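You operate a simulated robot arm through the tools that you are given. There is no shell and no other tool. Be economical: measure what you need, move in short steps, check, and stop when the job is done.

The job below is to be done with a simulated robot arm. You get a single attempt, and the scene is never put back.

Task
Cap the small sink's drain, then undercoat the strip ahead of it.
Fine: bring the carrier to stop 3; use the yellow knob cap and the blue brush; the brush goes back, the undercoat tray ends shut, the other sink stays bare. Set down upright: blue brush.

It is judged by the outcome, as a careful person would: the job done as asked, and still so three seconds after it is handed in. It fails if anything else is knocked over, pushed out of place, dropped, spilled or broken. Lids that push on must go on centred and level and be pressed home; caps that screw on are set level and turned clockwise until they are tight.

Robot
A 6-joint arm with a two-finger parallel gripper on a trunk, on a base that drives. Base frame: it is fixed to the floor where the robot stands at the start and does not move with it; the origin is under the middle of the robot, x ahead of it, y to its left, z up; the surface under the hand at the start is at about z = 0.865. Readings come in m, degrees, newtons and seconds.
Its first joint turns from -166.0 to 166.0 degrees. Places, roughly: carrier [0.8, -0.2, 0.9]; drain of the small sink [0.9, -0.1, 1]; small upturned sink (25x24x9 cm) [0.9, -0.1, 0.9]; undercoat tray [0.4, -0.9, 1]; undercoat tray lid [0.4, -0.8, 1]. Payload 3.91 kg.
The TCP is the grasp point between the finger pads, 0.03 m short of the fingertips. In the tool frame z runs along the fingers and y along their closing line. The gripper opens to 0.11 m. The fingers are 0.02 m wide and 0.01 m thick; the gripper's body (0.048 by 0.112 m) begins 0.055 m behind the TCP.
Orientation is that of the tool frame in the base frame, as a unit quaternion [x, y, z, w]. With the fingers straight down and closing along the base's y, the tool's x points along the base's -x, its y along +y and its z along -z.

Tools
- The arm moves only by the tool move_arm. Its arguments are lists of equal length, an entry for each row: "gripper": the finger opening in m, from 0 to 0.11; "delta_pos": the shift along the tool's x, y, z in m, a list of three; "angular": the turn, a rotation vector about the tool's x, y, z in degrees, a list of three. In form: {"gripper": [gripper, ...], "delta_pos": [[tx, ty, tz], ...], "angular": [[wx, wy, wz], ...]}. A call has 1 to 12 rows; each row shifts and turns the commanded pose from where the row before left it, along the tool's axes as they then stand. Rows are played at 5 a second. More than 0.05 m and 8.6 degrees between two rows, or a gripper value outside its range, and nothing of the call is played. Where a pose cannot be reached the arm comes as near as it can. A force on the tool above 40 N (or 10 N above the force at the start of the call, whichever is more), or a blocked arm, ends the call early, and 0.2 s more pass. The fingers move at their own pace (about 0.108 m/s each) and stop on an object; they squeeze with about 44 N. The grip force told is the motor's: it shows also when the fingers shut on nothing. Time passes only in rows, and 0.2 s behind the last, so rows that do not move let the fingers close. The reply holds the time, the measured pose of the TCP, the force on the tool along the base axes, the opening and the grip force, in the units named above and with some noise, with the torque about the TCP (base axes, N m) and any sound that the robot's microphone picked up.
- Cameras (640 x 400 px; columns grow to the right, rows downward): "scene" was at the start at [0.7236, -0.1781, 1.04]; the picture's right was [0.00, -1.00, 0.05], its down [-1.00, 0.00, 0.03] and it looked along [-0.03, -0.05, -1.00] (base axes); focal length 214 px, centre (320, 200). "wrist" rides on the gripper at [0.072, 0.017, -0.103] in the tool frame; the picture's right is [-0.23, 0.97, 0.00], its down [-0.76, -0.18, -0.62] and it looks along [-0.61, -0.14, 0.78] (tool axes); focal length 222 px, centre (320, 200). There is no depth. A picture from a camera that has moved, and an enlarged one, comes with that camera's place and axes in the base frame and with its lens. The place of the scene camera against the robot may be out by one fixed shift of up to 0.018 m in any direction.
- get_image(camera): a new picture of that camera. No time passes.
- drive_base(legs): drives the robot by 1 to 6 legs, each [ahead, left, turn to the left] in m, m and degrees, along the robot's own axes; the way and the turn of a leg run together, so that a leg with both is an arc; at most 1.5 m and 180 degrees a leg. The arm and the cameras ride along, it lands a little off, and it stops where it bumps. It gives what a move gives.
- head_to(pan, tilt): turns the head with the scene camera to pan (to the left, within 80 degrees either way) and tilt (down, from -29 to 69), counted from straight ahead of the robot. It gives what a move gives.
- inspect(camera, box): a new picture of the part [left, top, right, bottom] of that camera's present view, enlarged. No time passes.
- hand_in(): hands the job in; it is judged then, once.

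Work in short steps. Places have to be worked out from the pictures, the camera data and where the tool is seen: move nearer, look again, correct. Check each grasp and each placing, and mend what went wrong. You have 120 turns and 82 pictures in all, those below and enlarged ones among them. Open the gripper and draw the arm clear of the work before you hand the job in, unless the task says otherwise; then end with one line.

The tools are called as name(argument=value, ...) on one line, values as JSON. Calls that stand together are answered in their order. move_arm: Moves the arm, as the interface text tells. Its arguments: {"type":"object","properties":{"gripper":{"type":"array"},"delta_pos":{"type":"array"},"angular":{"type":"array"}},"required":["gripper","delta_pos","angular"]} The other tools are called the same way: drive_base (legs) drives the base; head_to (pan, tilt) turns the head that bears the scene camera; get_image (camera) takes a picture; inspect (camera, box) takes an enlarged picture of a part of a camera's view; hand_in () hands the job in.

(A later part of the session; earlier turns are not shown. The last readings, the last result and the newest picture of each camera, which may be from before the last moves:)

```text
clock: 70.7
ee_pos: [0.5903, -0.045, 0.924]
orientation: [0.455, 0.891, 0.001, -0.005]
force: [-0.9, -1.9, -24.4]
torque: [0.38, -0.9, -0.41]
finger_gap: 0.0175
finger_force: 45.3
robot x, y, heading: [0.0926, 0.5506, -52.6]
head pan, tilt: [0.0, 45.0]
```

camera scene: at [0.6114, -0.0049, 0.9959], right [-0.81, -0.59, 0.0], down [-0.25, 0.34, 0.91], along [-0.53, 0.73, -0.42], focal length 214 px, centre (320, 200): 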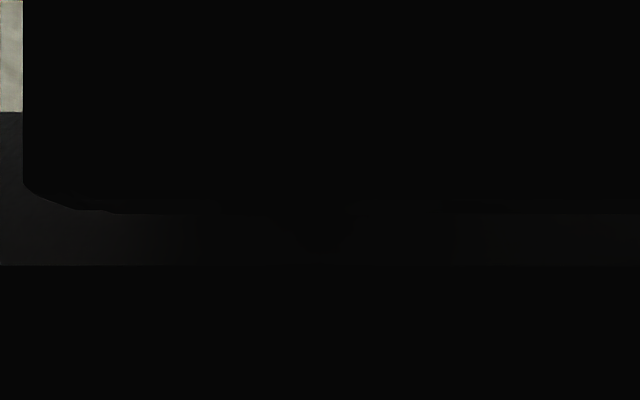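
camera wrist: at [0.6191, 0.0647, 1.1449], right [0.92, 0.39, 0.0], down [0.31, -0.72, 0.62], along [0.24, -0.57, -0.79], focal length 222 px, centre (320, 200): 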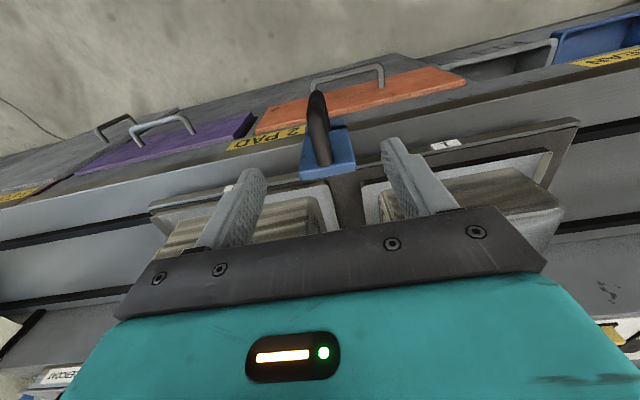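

It slides. I continue 0.33 m at a moderate pace.

move_arm(gripper=[0.0, 0.0, 0.0, 0.0, 0.0, 0.0, 0.0, 0.0, 0.0, 0.0, 0.0, 0.0], delta_pos=[[0, -0.02, 0.002], [0, -0.03, 0], [0, -0.03, 0], [0, -0.03, 0], [0, -0.03, 0], [0, -0.03, 0], [0, -0.03, 0], [0, -0.03, 0], [0, -0.03, 0], [0, -0.03, 0], [0, -0.03, 0], [0, 0, 0]], angular=[[0, 0, 0], [0, 0, 0], [0, 0, 0], [0, 0, 0], [0, 0, 0], [0, 0, 0], [0, 0, 0], [0, 0, 0], [0, 0, 0], [0, 0, 0], [0, 0, 0], [0, 0, 0]])

get_image(camera="wrist")

```text
clock: 73.3
ee_pos: [0.331, -0.2325, 0.9229]
orientation: [0.455, 0.891, 0.0, -0.003]
force: [19.9, -30.4, 9.6]
torque: [-0.47, -1.7, -0.44]
finger_gap: 0.0178
finger_force: 44.9
robot x, y, heading: [0.0922, 0.5475, -52.7]
head pan, tilt: [0.0, 45.0]
```

```text
45 pictures are left
camera wrist: at [0.3027, -0.1638, 1.0283], right [0.92, 0.39, 0.0], down [0.31, -0.72, 0.62], along [0.24, -0.57, -0.79], focal length 222 px, centre (320, 200)
```

wrist: 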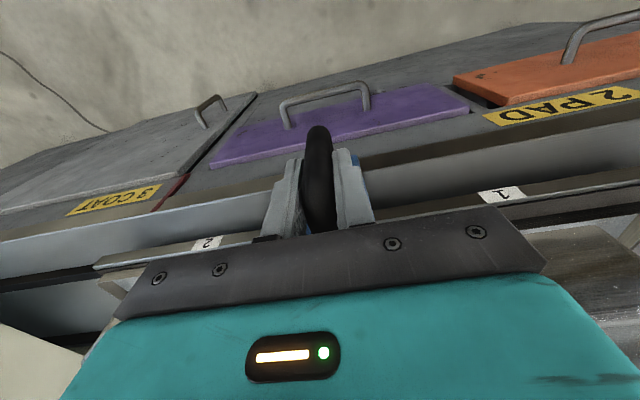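

A side force of ~36 N toward the shelf has built up: the rail angles slightly more that way. I ease the hand 4 mm toward the shelf.

move_arm(gripper=[0.0, 0.0, 0.0], delta_pos=[[-0.002, 0, 0], [-0.002, 0, 0], [0, 0, 0]], angular=[[0, 0, 0], [0, 0, 0], [0, 0, 0]])

```text
clock: 74.1
ee_pos: [0.3295, -0.2336, 0.9239]
orientation: [0.456, 0.89, 0.002, -0.005]
force: [-20.8, 29.4, 0.0]
torque: [1.12, 0.16, 0.01]
finger_gap: 0.0178
finger_force: 44.7
robot x, y, heading: [0.0916, 0.5472, -52.6]
head pan, tilt: [0.0, 45.0]
```

Stiff: half of that is neutral. I back off 2 mm and go on 0.08 m.

move_arm(gripper=[0.0, 0.0, 0.0, 0.0, 0.0, 0.0], delta_pos=[[0.002, 0, 0], [0, -0.02, 0], [0, -0.02, 0], [-0.0005, -0.02, 0], [0, -0.02, 0], [0, 0, 0]], angular=[[0, 0, 0], [0, 0, 0], [0, 0, 0], [0, 0, 0], [0, 0, 0], [0, 0, 0]])

head_to(pan=-60, tilt=30)

get_image(camera="scene")

get_image(camera="wrist")

```text
clock: 75.0
ee_pos: [0.2946, -0.2595, 0.9243]
orientation: [0.456, 0.89, 0.002, -0.004]
force: [-5.0, 4.4, 4.4]
torque: [-0.39, -0.85, -0.51]
finger_gap: 0.0177
finger_force: 45.3
robot x, y, heading: [0.0902, 0.5499, -52.8]
head pan, tilt: [0.0, 45.0]
stopped in row 4: the force on the tool passed its limit at 48 N (the readings are from after the stop); the commanded pose is now the measured one
```

```text
clock: 76.3
ee_pos: [0.2945, -0.2598, 0.9239]
orientation: [0.455, 0.891, 0.002, -0.004]
force: [-9.0, 9.9, 12.5]
torque: [0.73, -0.27, 0.02]
finger_gap: 0.0177
finger_force: 45.7
robot x, y, heading: [0.0944, 0.5552, -52.7]
head pan, tilt: [-60.0, 30.0]
```

```text
44 pictures are left
camera scene: at [0.2701, -0.3429, 1.0094], right [-0.4, -0.3, 0.87], down [-0.15, 0.95, 0.26], along [-0.9, -0.03, -0.43], focal length 214 px, centre (320, 200)
```

scene: 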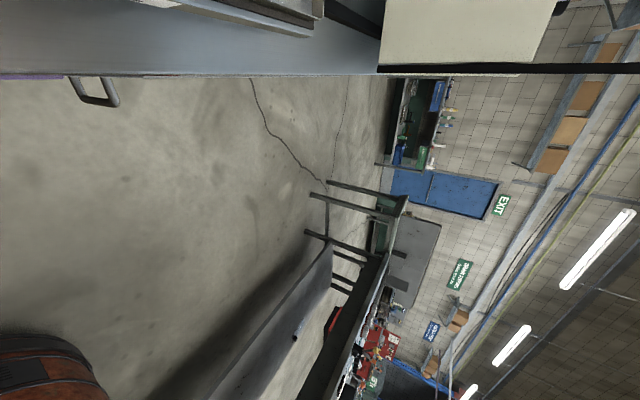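

```text
43 pictures are left
camera wrist: at [0.2657, -0.1911, 1.0285], right [0.92, 0.39, 0.0], down [0.31, -0.73, 0.62], along [0.24, -0.57, -0.79], focal length 222 px, centre (320, 200)
```

wrist: 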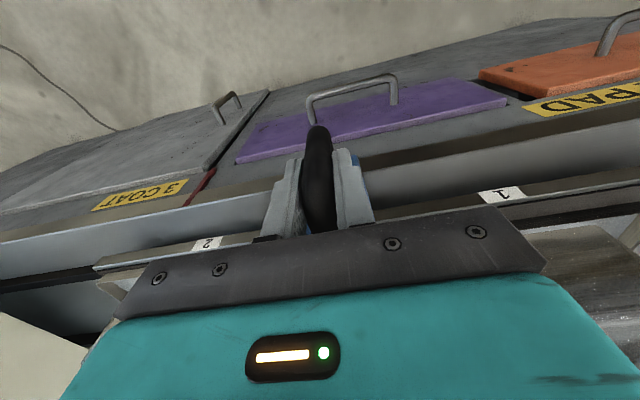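

The mark for stop 3 triangulates to ~0.18 m further on. Slight force toward the robot now; I trim 0.5 mm and continue in smaller calls.

move_arm(gripper=[0.0, 0.0, 0.0, 0.0, 0.0, 0.0], delta_pos=[[0.0007, -0.01, 0], [0, -0.02, 0], [0, -0.02, 0], [0, -0.02, 0], [0, -0.01, 0], [0, 0, 0]], angular=[[0, 0, 0], [0, 0, 0], [0, 0, 0], [0, 0, 0], [0, 0, 0], [0, 0, 0]])

```text
clock: 77.7
ee_pos: [0.2286, -0.3083, 0.9234]
orientation: [0.455, 0.89, 0.001, -0.004]
force: [6.4, -11.6, 20.2]
torque: [0.38, -0.83, -0.18]
finger_gap: 0.0179
finger_force: 44.1
robot x, y, heading: [0.0921, 0.5482, -52.6]
head pan, tilt: [-60.0, 30.0]
```

Moving well. Another 0.07 m, then look.

move_arm(gripper=[0.0, 0.0, 0.0, 0.0, 0.0], delta_pos=[[-0.0005, -0.02, 0], [0, -0.02, 0], [0, -0.02, 0], [0, -0.01, 0], [0, 0, 0]], angular=[[0, 0, 0], [0, 0, 0], [0, 0, 0], [0, 0, 0], [0, 0, 0]])

get_image(camera="wrist")

```text
clock: 78.9
ee_pos: [0.1729, -0.3488, 0.9242]
orientation: [0.455, 0.89, 0.001, -0.004]
force: [6.3, -11.9, 17.2]
torque: [0.05, -0.88, 0.04]
finger_gap: 0.0178
finger_force: 45.3
robot x, y, heading: [0.0889, 0.5488, -52.6]
head pan, tilt: [-60.0, 30.0]
```

```text
42 pictures are left
camera wrist: at [0.144, -0.2794, 1.0285], right [0.92, 0.39, 0.0], down [0.31, -0.73, 0.62], along [0.24, -0.57, -0.79], focal length 222 px, centre (320, 200)
```

wrist: 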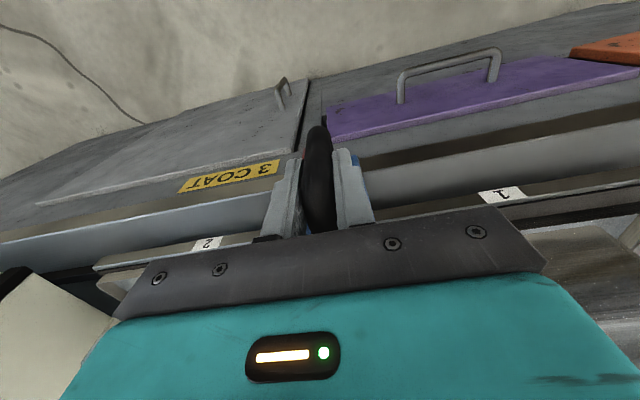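

About 3 cm remain by comparison with the stop-2 view. I move 0.02 and feel for a detent.

move_arm(gripper=[0.0, 0.0, 0.0, 0.0, 0.0], delta_pos=[[-0.0003, -0.005, 0], [0, -0.005, 0], [0, -0.005, 0], [0, -0.005, 0], [0, 0, 0]], angular=[[0, 0, 0], [0, 0, 0], [0, 0, 0], [0, 0, 0], [0, 0, 0]])

get_image(camera="wrist")

```text
clock: 80.1
ee_pos: [0.1555, -0.3593, 0.9231]
orientation: [0.456, 0.89, 0.001, -0.004]
force: [-4.8, -1.5, 12.9]
torque: [0.91, 0.1, -0.06]
finger_gap: 0.0179
finger_force: 45.3
robot x, y, heading: [0.0925, 0.5508, -52.7]
head pan, tilt: [-60.0, 30.0]
```

```text
41 pictures are left
camera wrist: at [0.1274, -0.2915, 1.0285], right [0.92, 0.39, 0.0], down [0.31, -0.73, 0.62], along [0.23, -0.57, -0.79], focal length 222 px, centre (320, 200)
```

wrist: 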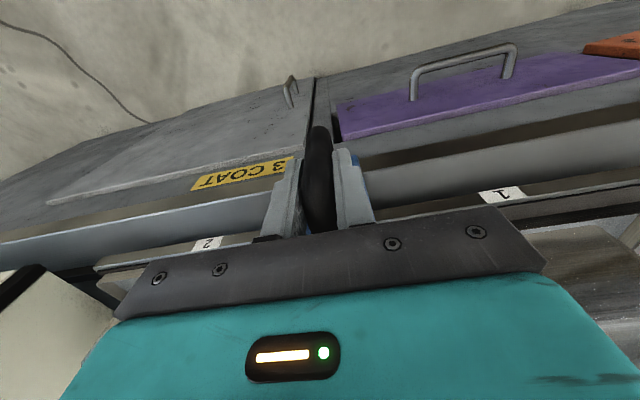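

Travel is 0.606 m so far. I release, rise and step aside to view the pointer against the stop-3 mark.

move_arm(gripper=[0.06, 0.06, 0.06, 0.06, 0.06, 0.06, 0.06, 0.06, 0.06, 0.06, 0.06], delta_pos=[[0, 0, 0], [0, 0, 0], [0, 0, -0.05], [0, 0, -0.05], [0.05, 0, 0], [0.05, 0.04, 0], [0.03, 0.05, 0.0], [0, 0.05, 0.05], [0, 0.05, 0.05], [0, 0, 0.03], [0, 0, 0]], angular=[[0, 0, 0], [0, 0, 0], [0, 0, 0], [0, 0, 0], [0, 0, 0], [0, 0, 0], [0, 0, 0], [0, 0, 0], [0, 0, 0], [0, 0, 0], [0, 0, 0]])

head_to(pan=-60, tilt=0)

inspect(camera="scene", box=[0, 0, 400, 250])

```text
refused: row 6 steps farther than a row can; nothing moved
```

```text
clock: 81.1
ee_pos: [0.1561, -0.3598, 0.9242]
orientation: [0.456, 0.89, 0.001, -0.004]
force: [-10.5, 2.8, 8.2]
torque: [-0.16, -0.71, -0.21]
finger_gap: 0.0178
finger_force: 45.4
robot x, y, heading: [0.0891, 0.5496, -52.6]
head pan, tilt: [-60.0, 0.0]
```

```text
1.60 times, centred on (200, 125) of scene
camera zoom: at [0.1605, -0.4821, 1.0091], right [-0.4, -0.3, 0.87], down [-0.58, 0.81, 0.01], along [-0.71, -0.5, -0.5], focal length 343 px, centre (512, 320)
```

zoom: 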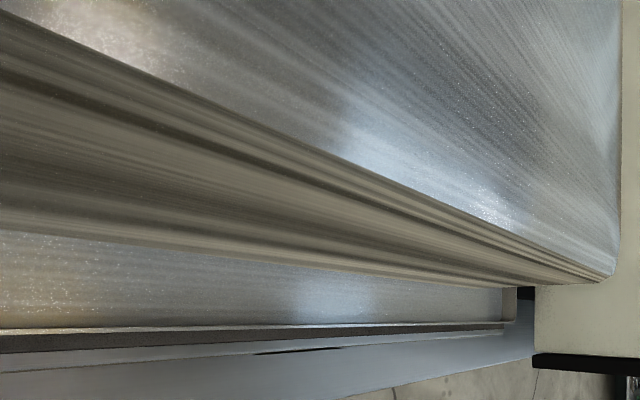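

A row was too long; I redo it.

move_arm(gripper=[0.06, 0.06, 0.06, 0.06, 0.06, 0.06, 0.06, 0.06, 0.06, 0.06, 0.06, 0.06], delta_pos=[[0, 0, 0], [0, 0, 0], [0, 0, -0.05], [0, 0, -0.05], [0.05, 0, 0], [0.035, 0.03, 0], [0.035, 0.03, 0], [0.01, 0.035, 0.03], [0, 0.035, 0.03], [0, 0.03, 0.035], [0, 0.03, 0.035], [0, 0, 0]], angular=[[0, 0, 0], [0, 0, 0], [0, 0, 0], [0, 0, 0], [0, 0, 0], [0, 0, 0], [0, 0, 0], [0, 0, 0], [0, 0, 0], [0, 0, 0], [0, 0, 0], [0, 0, 0]])

get_image(camera="scene")

```text
clock: 83.7
ee_pos: [0.2334, -0.1426, 0.8938]
orientation: [0.455, 0.89, 0.002, -0.005]
force: [0.6, 0.0, -0.1]
torque: [0.0, 0.0, -0.01]
finger_gap: 0.0599
finger_force: 0.0
robot x, y, heading: [0.0948, 0.5513, -52.3]
head pan, tilt: [-60.0, 0.0]
```

```text
39 pictures are left
camera scene: at [0.238, -0.2646, 0.9792], right [-0.4, -0.3, 0.87], down [-0.59, 0.81, 0.01], along [-0.71, -0.5, -0.5], focal length 214 px, centre (320, 200)
```

scene: 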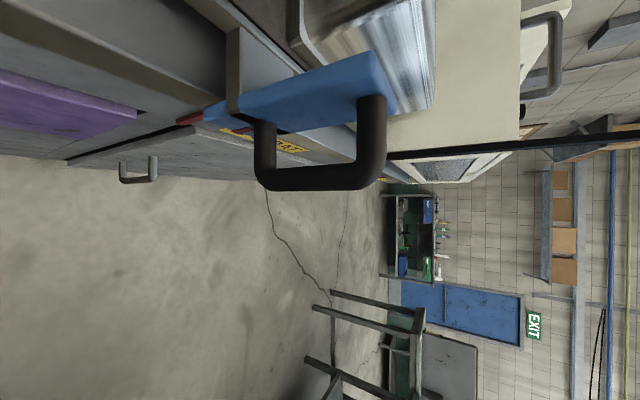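

inspect(camera="scene", box=[140, 60, 300, 160])

```text
4.00 times, centred on (220, 110) of scene
camera zoom: at [0.238, -0.2646, 0.9792], right [-0.4, -0.3, 0.87], down [-0.59, 0.81, 0.01], along [-0.71, -0.5, -0.5], focal length 858 px, centre (720, 560)
```

zoom: 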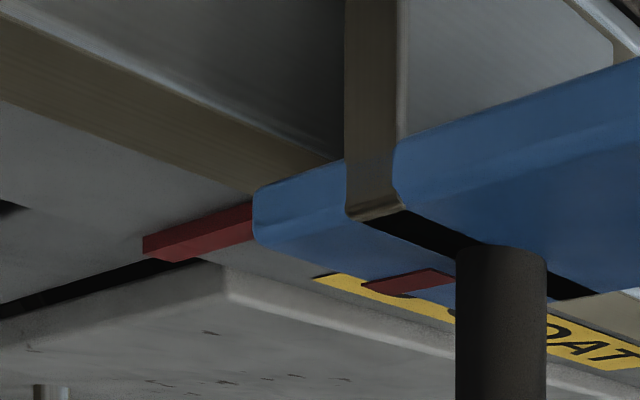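

The bench strip computes to along ≈ -0.097 and the pointer to ≈ -0.087: about 9 mm short. I go back and regrip by reversing the path.

move_arm(gripper=[0.06, 0.06, 0.06, 0.06, 0.06, 0.06, 0.06, 0.06, 0.06, 0.06, 0.0, 0.0], delta_pos=[[0, -0.03, -0.035], [0, -0.03, -0.035], [0, -0.035, -0.03], [-0.01, -0.035, -0.03], [-0.035, -0.03, 0], [-0.035, -0.03, 0], [-0.05, 0, 0], [0, 0, 0.05], [0, 0, 0.05], [0, 0, 0], [0, 0, 0], [0, 0, 0]], angular=[[0, 0, 0], [0, 0, 0], [0, 0, 0], [0, 0, 0], [0, 0, 0], [0, 0, 0], [0, 0, 0], [0, 0, 0], [0, 0, 0], [0, 0, 0], [0, 0, 0], [0, 0, 0]])

move_arm(gripper=[0.0, 0.0, 0.0, 0.0], delta_pos=[[0, 0, 0], [0, -0.003, 0], [0, -0.003, 0], [0, -0.003, 0]], angular=[[0, 0, 0], [0, 0, 0], [0, 0, 0], [0, 0, 0]])

```text
clock: 86.3
ee_pos: [0.1566, -0.3619, 0.9241]
orientation: [0.455, 0.891, 0.001, -0.004]
force: [-2.1, -3.1, 2.8]
torque: [0.47, -0.48, -0.12]
finger_gap: 0.0179
finger_force: 45.0
robot x, y, heading: [0.0939, 0.5493, -52.5]
head pan, tilt: [-60.0, 0.0]
```

```text
clock: 87.3
ee_pos: [0.1511, -0.3663, 0.9243]
orientation: [0.456, 0.89, 0.002, -0.005]
force: [6.4, -18.7, 20.0]
torque: [1.29, -0.27, 0.13]
finger_gap: 0.0177
finger_force: 45.3
robot x, y, heading: [0.0928, 0.5479, -52.7]
head pan, tilt: [-60.0, 0.0]
```

Moved to travel 0.614. I release, step to a viewpoint on the other (-along) side? The same one as before suffices: check again.

move_arm(gripper=[0.06, 0.06, 0.06, 0.06, 0.06, 0.06, 0.06, 0.06, 0.06, 0.06, 0.06, 0.06], delta_pos=[[0, 0, 0], [0, 0, 0], [0, 0, -0.05], [0, 0, -0.05], [0.05, 0, 0], [0.035, 0.03, 0], [0.035, 0.03, 0], [0.01, 0.035, 0.03], [0, 0.035, 0.03], [0, 0.03, 0.035], [0, 0.03, 0.035], [0, 0, 0]], angular=[[0, 0, 0], [0, 0, 0], [0, 0, 0], [0, 0, 0], [0, 0, 0], [0, 0, 0], [0, 0, 0], [0, 0, 0], [0, 0, 0], [0, 0, 0], [0, 0, 0], [0, 0, 0]])

inspect(camera="scene", box=[140, 60, 300, 160])

```text
clock: 89.9
ee_pos: [0.2275, -0.1482, 0.8944]
orientation: [0.454, 0.891, 0.002, -0.005]
force: [-0.1, 0.6, -0.8]
torque: [0.01, 0.02, 0.01]
finger_gap: 0.0602
finger_force: 0.1
robot x, y, heading: [0.0903, 0.5503, -52.5]
head pan, tilt: [-60.0, 0.0]
```

```text
4.00 times, centred on (220, 110) of scene
camera zoom: at [0.2315, -0.2704, 0.98], right [-0.4, -0.3, 0.87], down [-0.59, 0.81, 0.01], along [-0.71, -0.5, -0.5], focal length 858 px, centre (720, 560)
```

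zoom: 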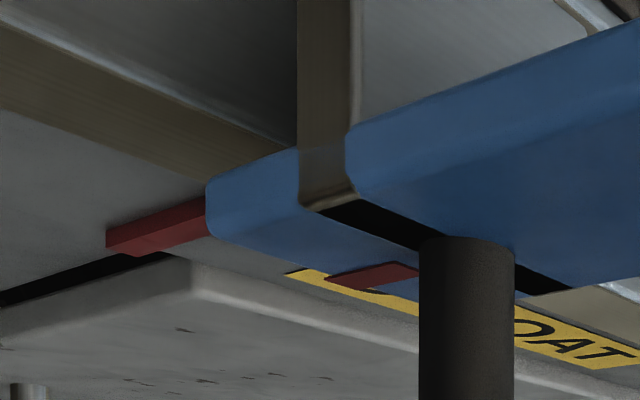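

The carrier came back to the same spot on release, so a detent seats it at stop 3 (spacing ≈0.61). Now I raise the arm high and drive to a spot from which cap, sink, tray and brush are all in reach.

move_arm(gripper=[0.06, 0.06, 0.06, 0.06, 0.06, 0.06, 0.06, 0.06, 0.06], delta_pos=[[0, 0, -0.05], [0, 0, -0.05], [0, 0, -0.05], [0, 0, -0.05], [0, 0, -0.05], [0, 0, -0.05], [0, 0, -0.05], [0, 0, -0.05], [0, 0, 0]], angular=[[0, 0, 0], [0, 0, 0], [0, 0, 0], [0, 0, 0], [0, 0, 0], [0, 0, 0], [0, 0, 0], [0, 0, 0], [0, 0, 0]])

drive_base(legs=[[0, -0.63, 0], [0.45, 0, 0]])

head_to(pan=0, tilt=0)

get_image(camera="scene")

get_image(camera="wrist")

```text
clock: 91.9
ee_pos: [0.2298, -0.1483, 1.2739]
orientation: [0.455, 0.891, 0.0, -0.003]
force: [-0.1, -0.9, -0.1]
torque: [0.0, 0.02, 0.01]
finger_gap: 0.0601
finger_force: 0.0
out of reach, approached as far as the arm can: row 8
robot x, y, heading: [0.0936, 0.5468, -52.6]
head pan, tilt: [-60.0, 0.0]
```

```text
clock: 97.7
ee_pos: [0.0023, -0.8898, 1.2742]
orientation: [0.455, 0.891, -0.001, -0.003]
force: [0.0, -0.6, 0.7]
torque: [0.01, 0.0, -0.01]
finger_gap: 0.0598
finger_force: 0.0
robot x, y, heading: [-0.1372, -0.1941, -52.6]
head pan, tilt: [-60.0, 0.0]
```

```text
clock: 99.0
ee_pos: [0.0018, -0.8885, 1.2745]
orientation: [0.455, 0.89, -0.001, -0.002]
force: [0.7, -1.0, 0.6]
torque: [0.01, -0.02, 0.01]
finger_gap: 0.0601
finger_force: 0.1
robot x, y, heading: [-0.1347, -0.195, -52.6]
head pan, tilt: [0.0, 0.0]
```

```text
36 pictures are left
camera scene: at [0.0694, -0.9656, 1.3145], right [-0.81, -0.59, 0.0], down [-0.59, 0.81, 0.01], along [-0.01, 0.0, -1.0], focal length 214 px, centre (320, 200)
```

scene: 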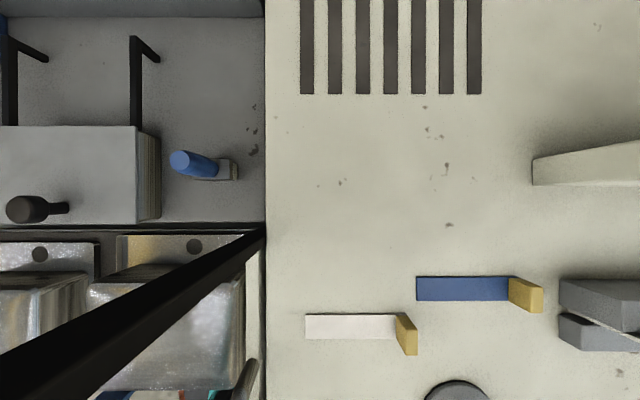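

```text
35 pictures are left
camera wrist: at [-0.0265, -0.8205, 1.3782], right [0.92, 0.39, -0.01], down [0.31, -0.72, 0.62], along [0.24, -0.57, -0.78], focal length 222 px, centre (320, 200)
```

wrist: 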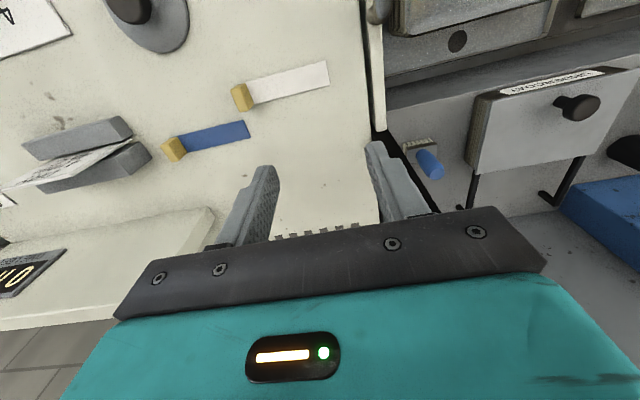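

Tall black gate posts stand at the machine mouth (tops ~1.28 m); I must keep the arm off them. I drive a bit right to stand square before the machine, then draw the hand back over the cap.

drive_base(legs=[[0, -0.2, 0]])

move_arm(gripper=[0.1, 0.1, 0.1, 0.1, 0.1, 0.1], delta_pos=[[0.045, 0, 0], [0.045, 0.0, 0], [0.045, 0.0, 0], [0.045, 0.0, 0], [0.045, 0.0, 0], [0, 0, 0]], angular=[[0, 0, 0], [0, 0, 0], [0, 0, 0], [0, 0, 0], [0, 0, 0], [0, 0, 0]])

get_image(camera="scene")

```text
clock: 100.6
ee_pos: [-0.1549, -1.0099, 1.2738]
orientation: [0.454, 0.891, 0.0, -0.004]
force: [-0.2, -0.3, 0.1]
torque: [0.0, 0.0, -0.06]
finger_gap: 0.0601
finger_force: 0.1
robot x, y, heading: [-0.2905, -0.3116, -52.7]
head pan, tilt: [0.0, 0.0]
```

```text
clock: 102.0
ee_pos: [-0.2851, -0.827, 1.2763]
orientation: [0.455, 0.891, -0.001, -0.004]
force: [-0.2, 0.3, 0.3]
torque: [-0.01, 0.0, 0.04]
finger_gap: 0.0999
finger_force: 0.0
robot x, y, heading: [-0.2938, -0.3121, -52.5]
head pan, tilt: [0.0, 0.0]
```

```text
34 pictures are left
camera scene: at [-0.2188, -0.9031, 1.3155], right [-0.81, -0.59, 0.0], down [-0.59, 0.81, 0.01], along [-0.01, 0.0, -1.0], focal length 214 px, centre (320, 200)
```

scene: 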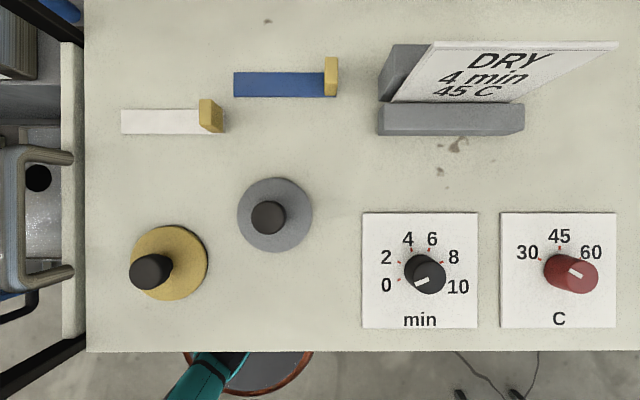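

Cap triangulates to (-0.128, -0.749), disc z≈1.078, knob top ≈1.11. I go above it and check with the wrist camera.

move_arm(gripper=[0.08, 0.08, 0.08, 0.08, 0.08, 0.08, 0.08], delta_pos=[[-0.015, 0.043, 0], [-0.014, 0.043, 0], [0, 0.043, 0], [0, 0.044, 0], [0, 0.0, 0.04], [0, 0.0, 0.035], [0, 0, 0]], angular=[[0, 0, 0], [0, 0, 0], [0, 0, 0], [0, 0, 0], [0, 0, 0], [0, 0, 0], [0, 0, 0]])

get_image(camera="wrist")

```text
clock: 103.6
ee_pos: [-0.1307, -0.7488, 1.1987]
orientation: [0.455, 0.89, -0.001, -0.003]
force: [-0.5, 0.5, 0.0]
torque: [-0.01, 0.01, 0.01]
finger_gap: 0.0799
finger_force: 0.0
robot x, y, heading: [-0.2907, -0.3108, -52.4]
head pan, tilt: [0.0, 0.0]
```

```text
33 pictures are left
camera wrist: at [-0.16, -0.6803, 1.3031], right [0.92, 0.39, -0.01], down [0.31, -0.72, 0.62], along [0.24, -0.57, -0.78], focal length 222 px, centre (320, 200)
```

wrist: 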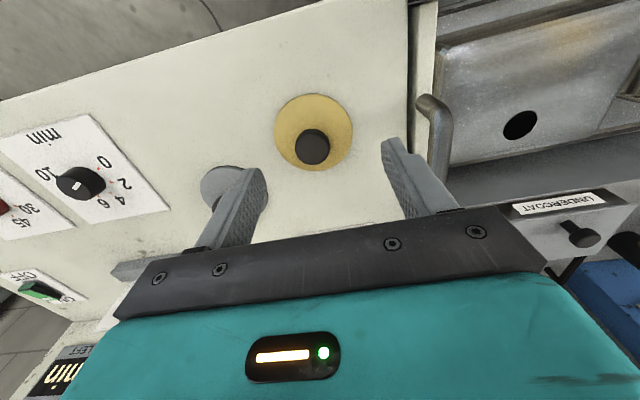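

Wrist view puts the cap at about (-0.131, -0.767) — the scene camera's offset explains the difference. I shift and go down to just above the knob.

move_arm(gripper=[0.08, 0.08, 0.08, 0.08], delta_pos=[[-0.0146, -0.0106, 0], [0, 0, 0.03], [0, 0.0, 0.028], [0, 0, 0]], angular=[[0, 0, 0], [0, 0, 0], [0, 0, 0], [0, 0, 0]])

get_image(camera="wrist")

```text
clock: 104.6
ee_pos: [-0.1313, -0.7684, 1.142]
orientation: [0.455, 0.891, 0.0, -0.003]
force: [0.2, -0.2, -0.1]
torque: [-0.02, -0.01, 0.02]
finger_gap: 0.08
finger_force: 0.0
robot x, y, heading: [-0.2974, -0.3123, -52.4]
head pan, tilt: [0.0, 0.0]
```

```text
32 pictures are left
camera wrist: at [-0.1604, -0.6987, 1.2453], right [0.92, 0.39, -0.01], down [0.31, -0.72, 0.62], along [0.24, -0.57, -0.78], focal length 222 px, centre (320, 200)
```

wrist: 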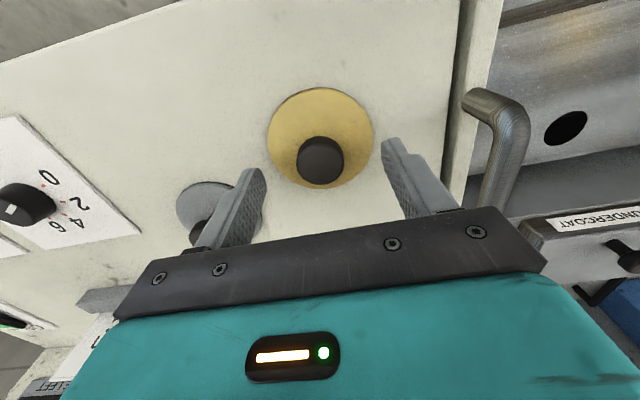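

Size and parallax give disc z≈1.095, centre (-0.135, -0.757), knob top ≈1.128. I correct by 1.1 cm, lower to z 1.131 and close on the knob.

move_arm(gripper=[0.08, 0.08, 0.0, 0.0, 0.0, 0.0], delta_pos=[[0.011, 0.003, 0], [0, 0, 0.012], [0, 0, 0], [0, 0, 0], [0, 0, 0], [0, 0, 0]], angular=[[0, 0, 0], [0, 0, 0], [0, 0, 0], [0, 0, 0], [0, 0, 0], [0, 0, 0]])

get_image(camera="wrist")

```text
clock: 106.0
ee_pos: [-0.1351, -0.7574, 1.1304]
orientation: [0.455, 0.891, 0.0, -0.003]
force: [-0.2, -1.5, 2.1]
torque: [-0.02, -0.09, -0.06]
finger_gap: 0.0301
finger_force: 44.9
robot x, y, heading: [-0.2914, -0.3122, -52.7]
head pan, tilt: [0.0, 0.0]
```

```text
31 pictures are left
camera wrist: at [-0.1643, -0.6876, 1.2339], right [0.92, 0.39, -0.01], down [0.31, -0.72, 0.62], along [0.24, -0.57, -0.78], focal length 222 px, centre (320, 200)
```

wrist: 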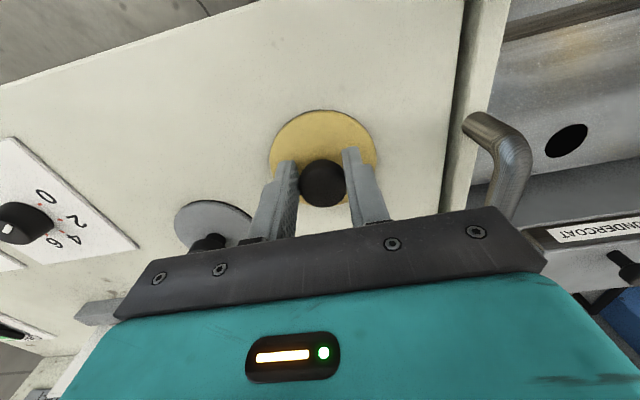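

Knob gripped (30 mm). I lift and check it stays level.

move_arm(gripper=[0.0, 0.0, 0.0, 0.0, 0.0], delta_pos=[[0, 0, -0.03], [0, 0, -0.04], [0, 0, -0.04], [0, 0, -0.03], [0, 0, 0]], angular=[[0, 0, 0], [0, 0, 0], [0, 0, 0], [0, 0, 0], [0, 0, 0]])

get_image(camera="wrist")

```text
clock: 107.2
ee_pos: [-0.1351, -0.7584, 1.2719]
orientation: [0.455, 0.89, 0.0, -0.005]
force: [-0.2, 0.0, -0.4]
torque: [0.06, 0.01, -0.02]
finger_gap: 0.0302
finger_force: 44.0
robot x, y, heading: [-0.294, -0.3132, -52.5]
head pan, tilt: [0.0, 0.0]
```

```text
30 pictures are left
camera wrist: at [-0.1632, -0.6892, 1.375], right [0.92, 0.39, -0.01], down [0.31, -0.72, 0.62], along [0.24, -0.57, -0.78], focal length 222 px, centre (320, 200)
```

wrist: 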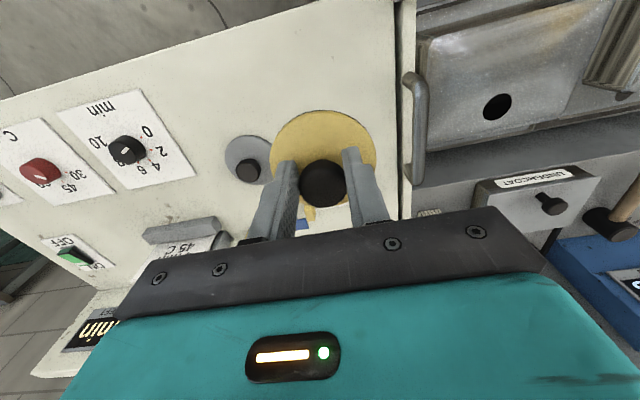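

Held level. Now back off, drive left past the gate posts and forward to the sinks.

drive_base(legs=[[-0.35, 0, 0], [0, 0.43, 0], [0.33, 0, 0]])

get_image(camera="scene")

get_image(camera="wrist")

```text
clock: 113.5
ee_pos: [0.1944, -0.4778, 1.2707]
orientation: [0.454, 0.891, -0.001, -0.003]
force: [0.3, 0.8, -0.6]
torque: [0.02, 0.01, -0.01]
finger_gap: 0.0299
finger_force: 44.1
robot x, y, heading: [0.0392, -0.03, -52.4]
head pan, tilt: [0.0, 0.0]
```

```text
29 pictures are left
camera scene: at [0.2615, -0.5533, 1.311], right [-0.81, -0.59, 0.0], down [-0.59, 0.81, 0.0], along [-0.01, 0.0, -1.0], focal length 214 px, centre (320, 200)
```

scene: 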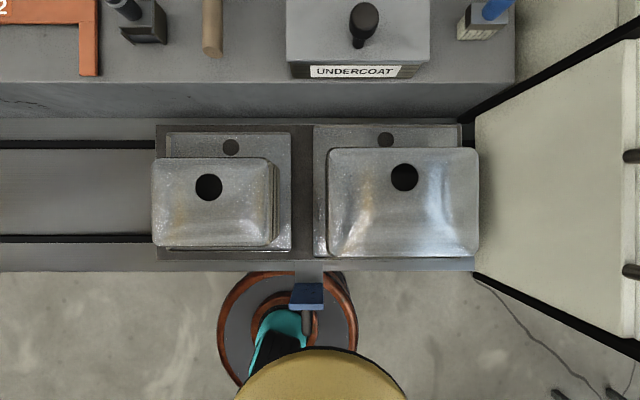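

```text
28 pictures are left
camera wrist: at [0.1655, -0.4082, 1.3747], right [0.92, 0.39, -0.01], down [0.31, -0.72, 0.62], along [0.24, -0.57, -0.78], focal length 222 px, centre (320, 200)
```

wrist: 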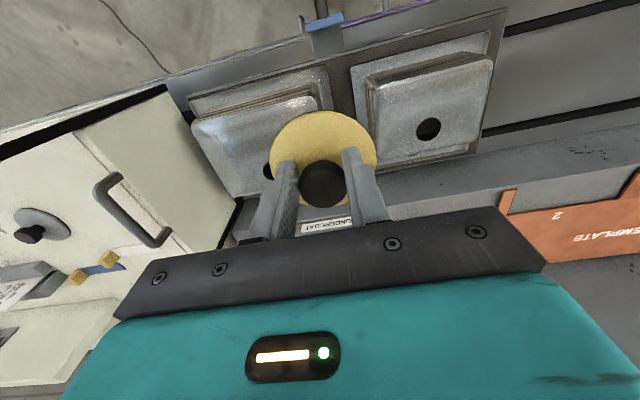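

The overview shows both sinks clearly; the small one is on the left. I zoom in on it for any marked strip.

inspect(camera="scene", box=[140, 110, 332, 230])

inspect(camera="wrist", box=[340, 10, 540, 135])

```text
3.33 times, centred on (236, 170) of scene
camera zoom: at [0.2615, -0.5533, 1.311], right [-0.81, -0.59, 0.0], down [-0.59, 0.81, 0.0], along [-0.01, 0.0, -1.0], focal length 715 px, centre (600, 300)
```

zoom: 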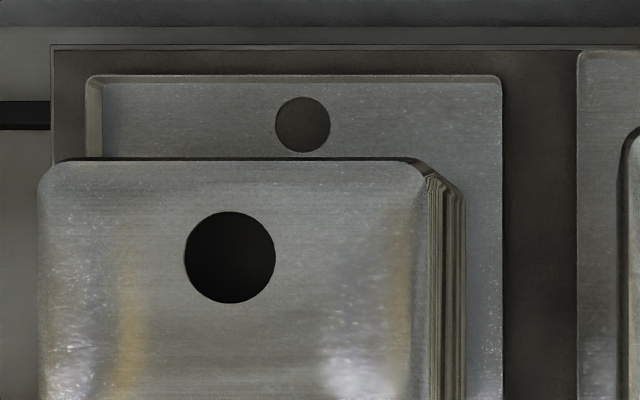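

```text
3.20 times, centred on (440, 72) of wrist
camera zoom: at [0.1655, -0.4082, 1.3747], right [0.92, 0.39, -0.01], down [0.31, -0.72, 0.62], along [0.24, -0.57, -0.78], focal length 711 px, centre (-64, 608)
```

zoom: 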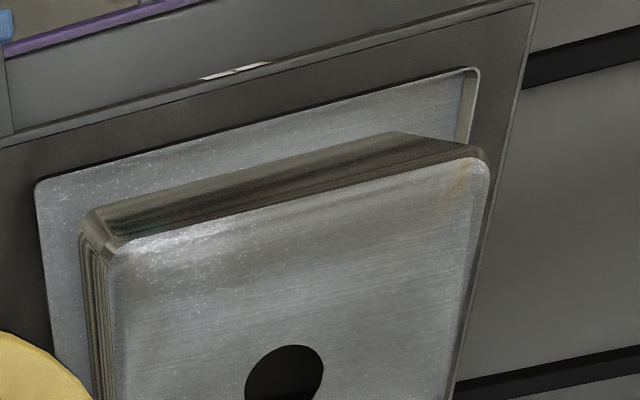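

No strip is marked. With the cap on, only the robot-side (front) area of the bowl bottom is wide enough for the brush, so that is the strip in front of the drain. Drain estimate (0.416, -0.469, 0.953); I go lower, short of it, to refine.

move_arm(gripper=[0.0, 0.0, 0.0, 0.0, 0.0, 0.0, 0.0, 0.0, 0.0], delta_pos=[[-0.023, 0.037, 0], [0, 0.037, 0], [0, 0.037, 0], [0, 0.037, 0], [0, 0.037, 0], [0, 0, 0.05], [0, 0, 0.05], [0, 0, 0.05], [0, 0, 0]], angular=[[0, 0, 0], [0, 0, 0], [0, 0, 0], [0, 0, 0], [0, 0, 0], [0, 0, 0], [0, 0, 0], [0, 0, 0], [0, 0, 0]])

get_image(camera="wrist")

get_image(camera="scene")

```text
clock: 115.5
ee_pos: [0.3564, -0.3866, 1.1189]
orientation: [0.455, 0.89, 0.0, -0.004]
force: [0.4, -0.2, -0.6]
torque: [-0.01, 0.01, 0.01]
finger_gap: 0.0301
finger_force: 44.0
robot x, y, heading: [0.0375, -0.0315, -52.9]
head pan, tilt: [0.0, 0.0]
```

```text
25 pictures are left
camera wrist: at [0.3277, -0.318, 1.2227], right [0.92, 0.39, -0.01], down [0.31, -0.72, 0.62], along [0.24, -0.57, -0.78], focal length 222 px, centre (320, 200)
```

wrist: 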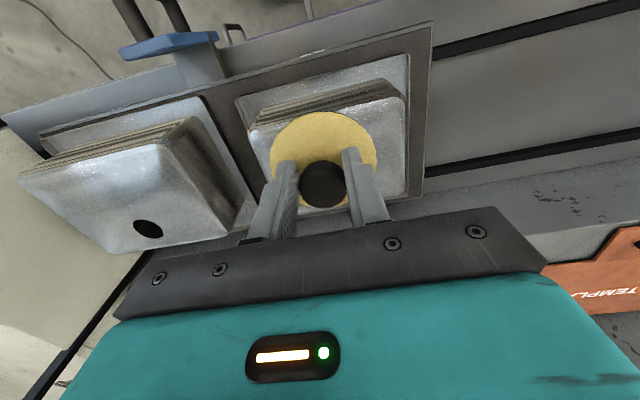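

```text
24 pictures are left
camera scene: at [0.4236, -0.4631, 1.159], right [-0.81, -0.59, 0.0], down [-0.59, 0.81, 0.01], along [-0.01, 0.0, -1.0], focal length 214 px, centre (320, 200)
```

scene: 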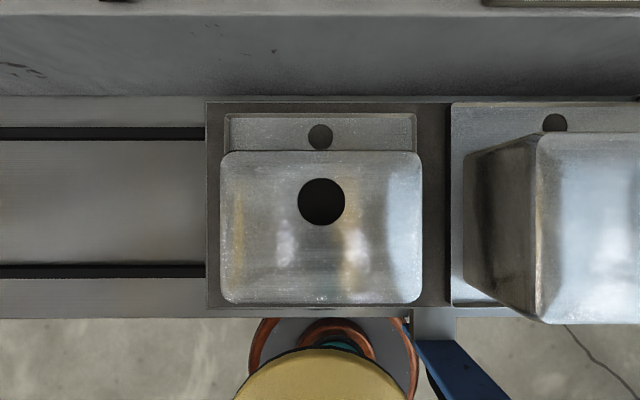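

Both cameras agree on the drain at about (0.4145, -0.4705). I move over it, at z 1.04, and look back at it with the head.

move_arm(gripper=[0.0, 0.0, 0.0, 0.0, 0.0, 0.0], delta_pos=[[-0.034, -0.001, 0], [-0.034, -0.001, 0], [-0.034, 0, 0], [0, 0, 0.04], [0, 0, 0.035], [0, 0, 0]], angular=[[0, 0, 0], [0, 0, 0], [0, 0, 0], [0, 0, 0], [0, 0, 0], [0, 0, 0]])

head_to(pan=0, tilt=20)

get_image(camera="scene")

```text
clock: 116.9
ee_pos: [0.4151, -0.4715, 1.0433]
orientation: [0.455, 0.891, 0.0, -0.004]
force: [0.5, 0.8, 0.4]
torque: [-0.02, 0.0, -0.01]
finger_gap: 0.0298
finger_force: 43.9
robot x, y, heading: [0.0347, -0.0307, -52.6]
head pan, tilt: [0.0, 0.0]
```

```text
clock: 117.7
ee_pos: [0.4138, -0.4717, 1.0448]
orientation: [0.455, 0.891, -0.001, -0.003]
force: [-0.8, 0.2, -1.5]
torque: [0.02, 0.02, 0.01]
finger_gap: 0.0297
finger_force: 44.4
robot x, y, heading: [0.0341, -0.031, -52.9]
head pan, tilt: [0.0, 20.0]
```

```text
23 pictures are left
camera scene: at [0.4622, -0.5209, 1.0821], right [-0.81, -0.59, 0.0], down [-0.55, 0.76, 0.35], along [-0.21, 0.28, -0.94], focal length 214 px, centre (320, 200)
```

scene: 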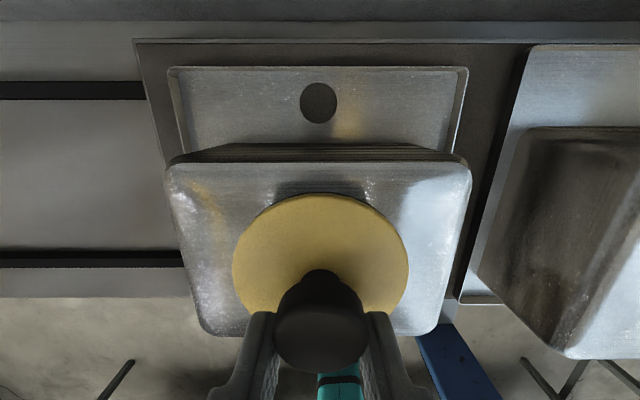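

Laterally well centred (cap 320, bowl 319.5). I lower gently toward contact.

move_arm(gripper=[0.0, 0.0, 0.0, 0.0, 0.0, 0.0, 0.0, 0.0], delta_pos=[[0, 0, 0.01], [0, 0, 0.01], [0, 0, 0.01], [0, 0, 0.005], [0, 0, 0.005], [0, 0, 0.005], [0, 0, 0.005], [0, 0, 0]], angular=[[0, 0, 0], [0, 0, 0], [0, 0, 0], [0, 0, 0], [0, 0, 0], [0, 0, 0], [0, 0, 0], [0, 0, 0]])

```text
clock: 119.2
ee_pos: [0.415, -0.4712, 1.0035]
orientation: [0.455, 0.891, -0.003, 0.0]
force: [-2.1, 2.1, 9.5]
torque: [0.39, 0.21, 0.01]
finger_gap: 0.0301
finger_force: 43.8
robot x, y, heading: [0.0359, -0.0325, -52.7]
head pan, tilt: [0.0, 20.0]
stopped in row 7: the force on the tool passed its limit at 50 N (the readings are from after the stop); the commanded pose is now the measured one
```

Contact at z 1.0035. I look whether the disc sits flat or on a rim.

inspect(camera="scene", box=[160, 100, 480, 300])

```text
2.00 times, centred on (320, 200) of scene
camera zoom: at [0.462, -0.5205, 1.0408], right [-0.81, -0.59, 0.0], down [-0.55, 0.76, 0.34], along [-0.2, 0.27, -0.94], focal length 429 px, centre (320, 200)
```

zoom: 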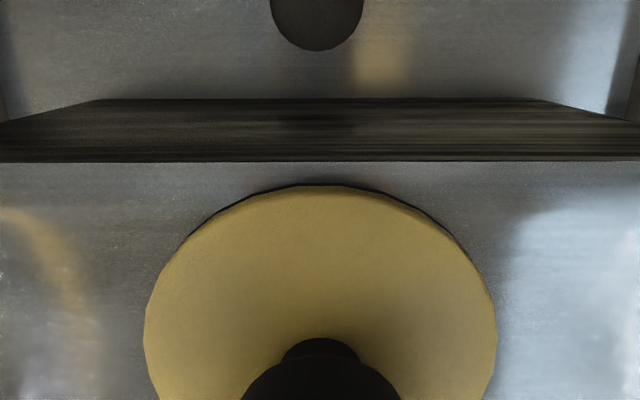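

The disc is centred (edge gap to bowl rim matches). I press down to push it home.

move_arm(gripper=[0.0, 0.0, 0.0, 0.0, 0.0], delta_pos=[[0, 0, 0.002], [0, 0, 0.002], [0, 0, 0.002], [0, 0, 0.002], [0, 0, 0]], angular=[[0, 0, 0], [0, 0, 0], [0, 0, 0], [0, 0, 0], [0, 0, 0]])

```text
clock: 119.7
ee_pos: [0.4148, -0.4713, 1.0032]
orientation: [0.455, 0.891, -0.003, 0.003]
force: [-3.3, 4.4, 9.7]
torque: [0.39, 0.25, 0.04]
finger_gap: 0.0301
finger_force: 44.3
robot x, y, heading: [0.0342, -0.0328, -52.7]
head pan, tilt: [0.0, 20.0]
stopped in row 2: the force on the tool passed its limit at 45 N (the readings are from after the stop); the commanded pose is now the measured one
```

Firm at 1.003. I test sideways: if a plug is engaged in the drain, small shifts will meet resistance.

move_arm(gripper=[0.0, 0.0, 0.0], delta_pos=[[0.002, 0, 0], [0.002, 0, 0], [0, 0, 0]], angular=[[0, 0, 0], [0, 0, 0], [0, 0, 0]])

move_arm(gripper=[0.0, 0.0, 0.0, 0.0, 0.0], delta_pos=[[-0.002, 0, 0], [-0.002, 0, 0], [-0.002, 0, 0], [-0.002, 0, 0], [0, 0, 0]], angular=[[0, 0, 0], [0, 0, 0], [0, 0, 0], [0, 0, 0], [0, 0, 0]])

```text
clock: 120.5
ee_pos: [0.4116, -0.4673, 1.0032]
orientation: [0.455, 0.891, -0.003, 0.003]
force: [7.9, -9.7, 20.0]
torque: [-0.48, -0.14, 0.08]
finger_gap: 0.0301
finger_force: 44.2
robot x, y, heading: [0.0336, -0.0313, -52.7]
head pan, tilt: [0.0, 20.0]
```

```text
clock: 121.7
ee_pos: [0.4167, -0.4747, 1.0022]
orientation: [0.454, 0.891, -0.003, 0.003]
force: [-8.1, 10.1, 14.5]
torque: [0.13, 0.11, -0.02]
finger_gap: 0.0299
finger_force: 43.2
robot x, y, heading: [0.0367, -0.0325, -52.6]
head pan, tilt: [0.0, 20.0]
```

It slides with mere friction, so nothing is engaged yet, or it's a flat disc. I zoom at the disc's edge for a gap.

inspect(camera="scene", box=[230, 170, 310, 220])

```text
8.00 times, centred on (270, 195) of scene
camera zoom: at [0.4642, -0.5236, 1.0406], right [-0.81, -0.59, 0.0], down [-0.55, 0.76, 0.33], along [-0.2, 0.27, -0.94], focal length 1716 px, centre (720, 240)
```

zoom: 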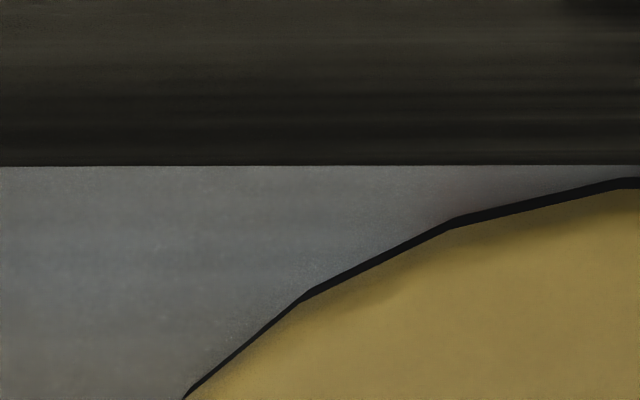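

The disc has a thin black gasket flush on the steel: a flat cap. From the rim gap I judge it should come back 5–6 mm toward me; I shift, press and release.

move_arm(gripper=[0.0, 0.0, 0.0, 0.0, 0.0, 0.0], delta_pos=[[0, 0, -0.002], [0.003, 0, 0], [0.0025, 0, 0], [0, 0, 0.002], [0, 0, 0.001], [0, 0, 0]], angular=[[0, 0, 0], [0, 0, 0], [0, 0, 0], [0, 0, 0], [0, 0, 0], [0, 0, 0]])

move_arm(gripper=[0.05, 0.05, 0.05, 0.05, 0.05, 0.05], delta_pos=[[0, 0, 0], [0, 0, 0], [0, 0, -0.04], [0, 0, -0.04], [0, 0, -0.04], [0, 0, 0]], angular=[[0, 0, 0], [0, 0, 0], [0, 0, 0], [0, 0, 0], [0, 0, 0], [0, 0, 0]])

get_image(camera="scene")

```text
clock: 123.1
ee_pos: [0.4143, -0.4703, 1.0009]
orientation: [0.455, 0.89, -0.004, 0.004]
force: [4.7, -6.3, 25.1]
torque: [-0.38, -0.3, -0.07]
finger_gap: 0.0296
finger_force: 43.8
robot x, y, heading: [0.0351, -0.0343, -52.5]
head pan, tilt: [0.0, 20.0]
```

```text
clock: 124.5
ee_pos: [0.4133, -0.4689, 1.1223]
orientation: [0.455, 0.891, -0.003, 0.003]
force: [0.0, 0.2, -0.4]
torque: [-0.01, 0.01, 0.01]
finger_gap: 0.05
finger_force: 0.0
robot x, y, heading: [0.0338, -0.0318, -52.8]
head pan, tilt: [0.0, 20.0]
```

```text
20 pictures are left
camera scene: at [0.4616, -0.5191, 1.1596], right [-0.81, -0.59, 0.0], down [-0.55, 0.76, 0.33], along [-0.2, 0.27, -0.94], focal length 214 px, centre (320, 200)
```

scene: 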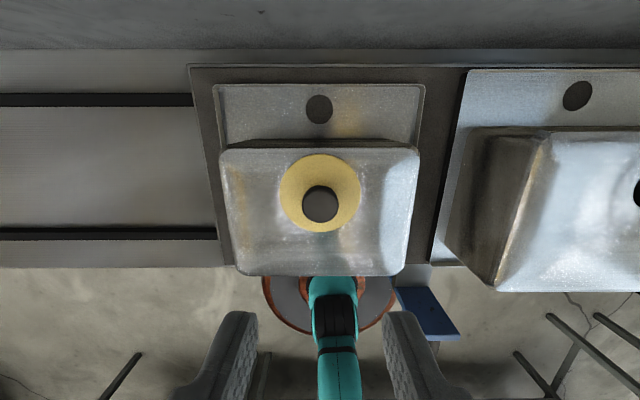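

Cap on and centred. Next the tray: its lid rides on two rails running back, so it slides. Knob estimated at (0.335, -0.764), top z≈1.06. I move above it.

move_arm(gripper=[0.07, 0.07, 0.07, 0.07, 0.07, 0.07, 0.07, 0.07], delta_pos=[[0, 0, -0.04], [-0.031, -0.038, 0], [-0.031, -0.038, 0], [-0.031, -0.038, 0], [-0.031, -0.038, 0], [-0.031, -0.038, 0], [-0.031, -0.038, 0], [0, 0, 0]], angular=[[0, 0, 0], [0, 0, 0], [0, 0, 0], [0, 0, 0], [0, 0, 0], [0, 0, 0], [0, 0, 0], [0, 0, 0]])

get_image(camera="wrist")

```text
clock: 126.3
ee_pos: [0.3369, -0.7537, 1.1636]
orientation: [0.455, 0.89, -0.004, 0.002]
force: [0.7, 0.3, 1.0]
torque: [0.01, -0.01, -0.02]
finger_gap: 0.07
finger_force: 0.1
robot x, y, heading: [0.034, -0.0308, -52.7]
head pan, tilt: [0.0, 20.0]
```

```text
19 pictures are left
camera wrist: at [0.3079, -0.6834, 1.2661], right [0.92, 0.39, 0.0], down [0.3, -0.72, 0.63], along [0.24, -0.58, -0.78], focal length 222 px, centre (320, 200)
```

wrist: 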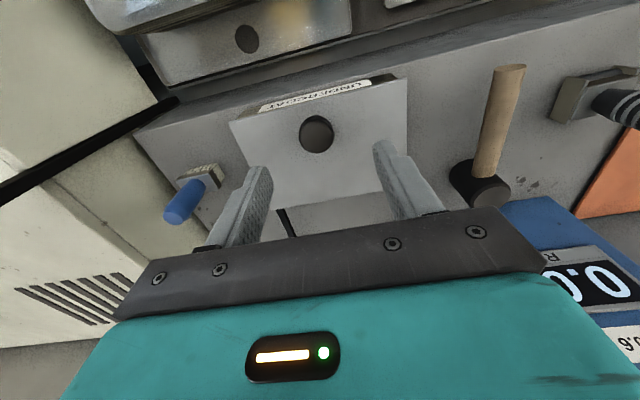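

Knob confirmed near (0.337, -0.765). I trim, lower to z 1.055 and close.

move_arm(gripper=[0.07, 0.07, 0.07, 0.07, 0.0, 0.0, 0.0], delta_pos=[[-0.009, -0.0065, 0], [0, 0, 0.045], [0, 0, 0.035], [0, 0, 0.028], [0, 0, 0], [0, 0, 0], [0, 0, 0]], angular=[[0, 0, 0], [0, 0, 0], [0, 0, 0], [0, 0, 0], [0, 0, 0], [0, 0, 0], [0, 0, 0]])

```text
clock: 127.9
ee_pos: [0.3375, -0.7638, 1.054]
orientation: [0.454, 0.891, -0.003, 0.003]
force: [3.4, 2.8, -2.7]
torque: [0.03, -0.42, 0.01]
finger_gap: 0.0334
finger_force: 45.0
robot x, y, heading: [0.0358, -0.0315, -52.6]
head pan, tilt: [0.0, 20.0]
```

Knob gripped (33 mm). I slide it back a little and read the force.

move_arm(gripper=[0.0, 0.0, 0.0, 0.0], delta_pos=[[-0.01, 0, 0], [-0.01, 0, 0], [-0.01, 0, 0], [0, 0, 0]], angular=[[0, 0, 0], [0, 0, 0], [0, 0, 0], [0, 0, 0]])

get_image(camera="wrist")

```text
clock: 128.9
ee_pos: [0.3559, -0.7906, 1.0545]
orientation: [0.455, 0.891, -0.002, 0.002]
force: [5.9, 3.7, -20.2]
torque: [-0.2, -0.51, -0.13]
finger_gap: 0.0336
finger_force: 45.3
robot x, y, heading: [0.038, -0.0309, -52.4]
head pan, tilt: [0.0, 20.0]
```

```text
18 pictures are left
camera wrist: at [0.3266, -0.7199, 1.1576], right [0.92, 0.39, 0.0], down [0.3, -0.72, 0.63], along [0.24, -0.58, -0.78], focal length 222 px, centre (320, 200)
```

wrist: 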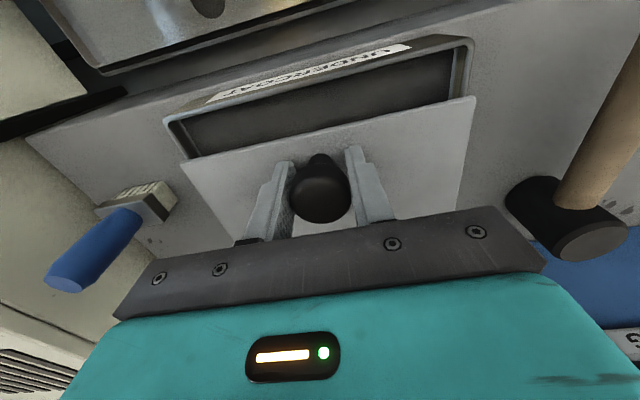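

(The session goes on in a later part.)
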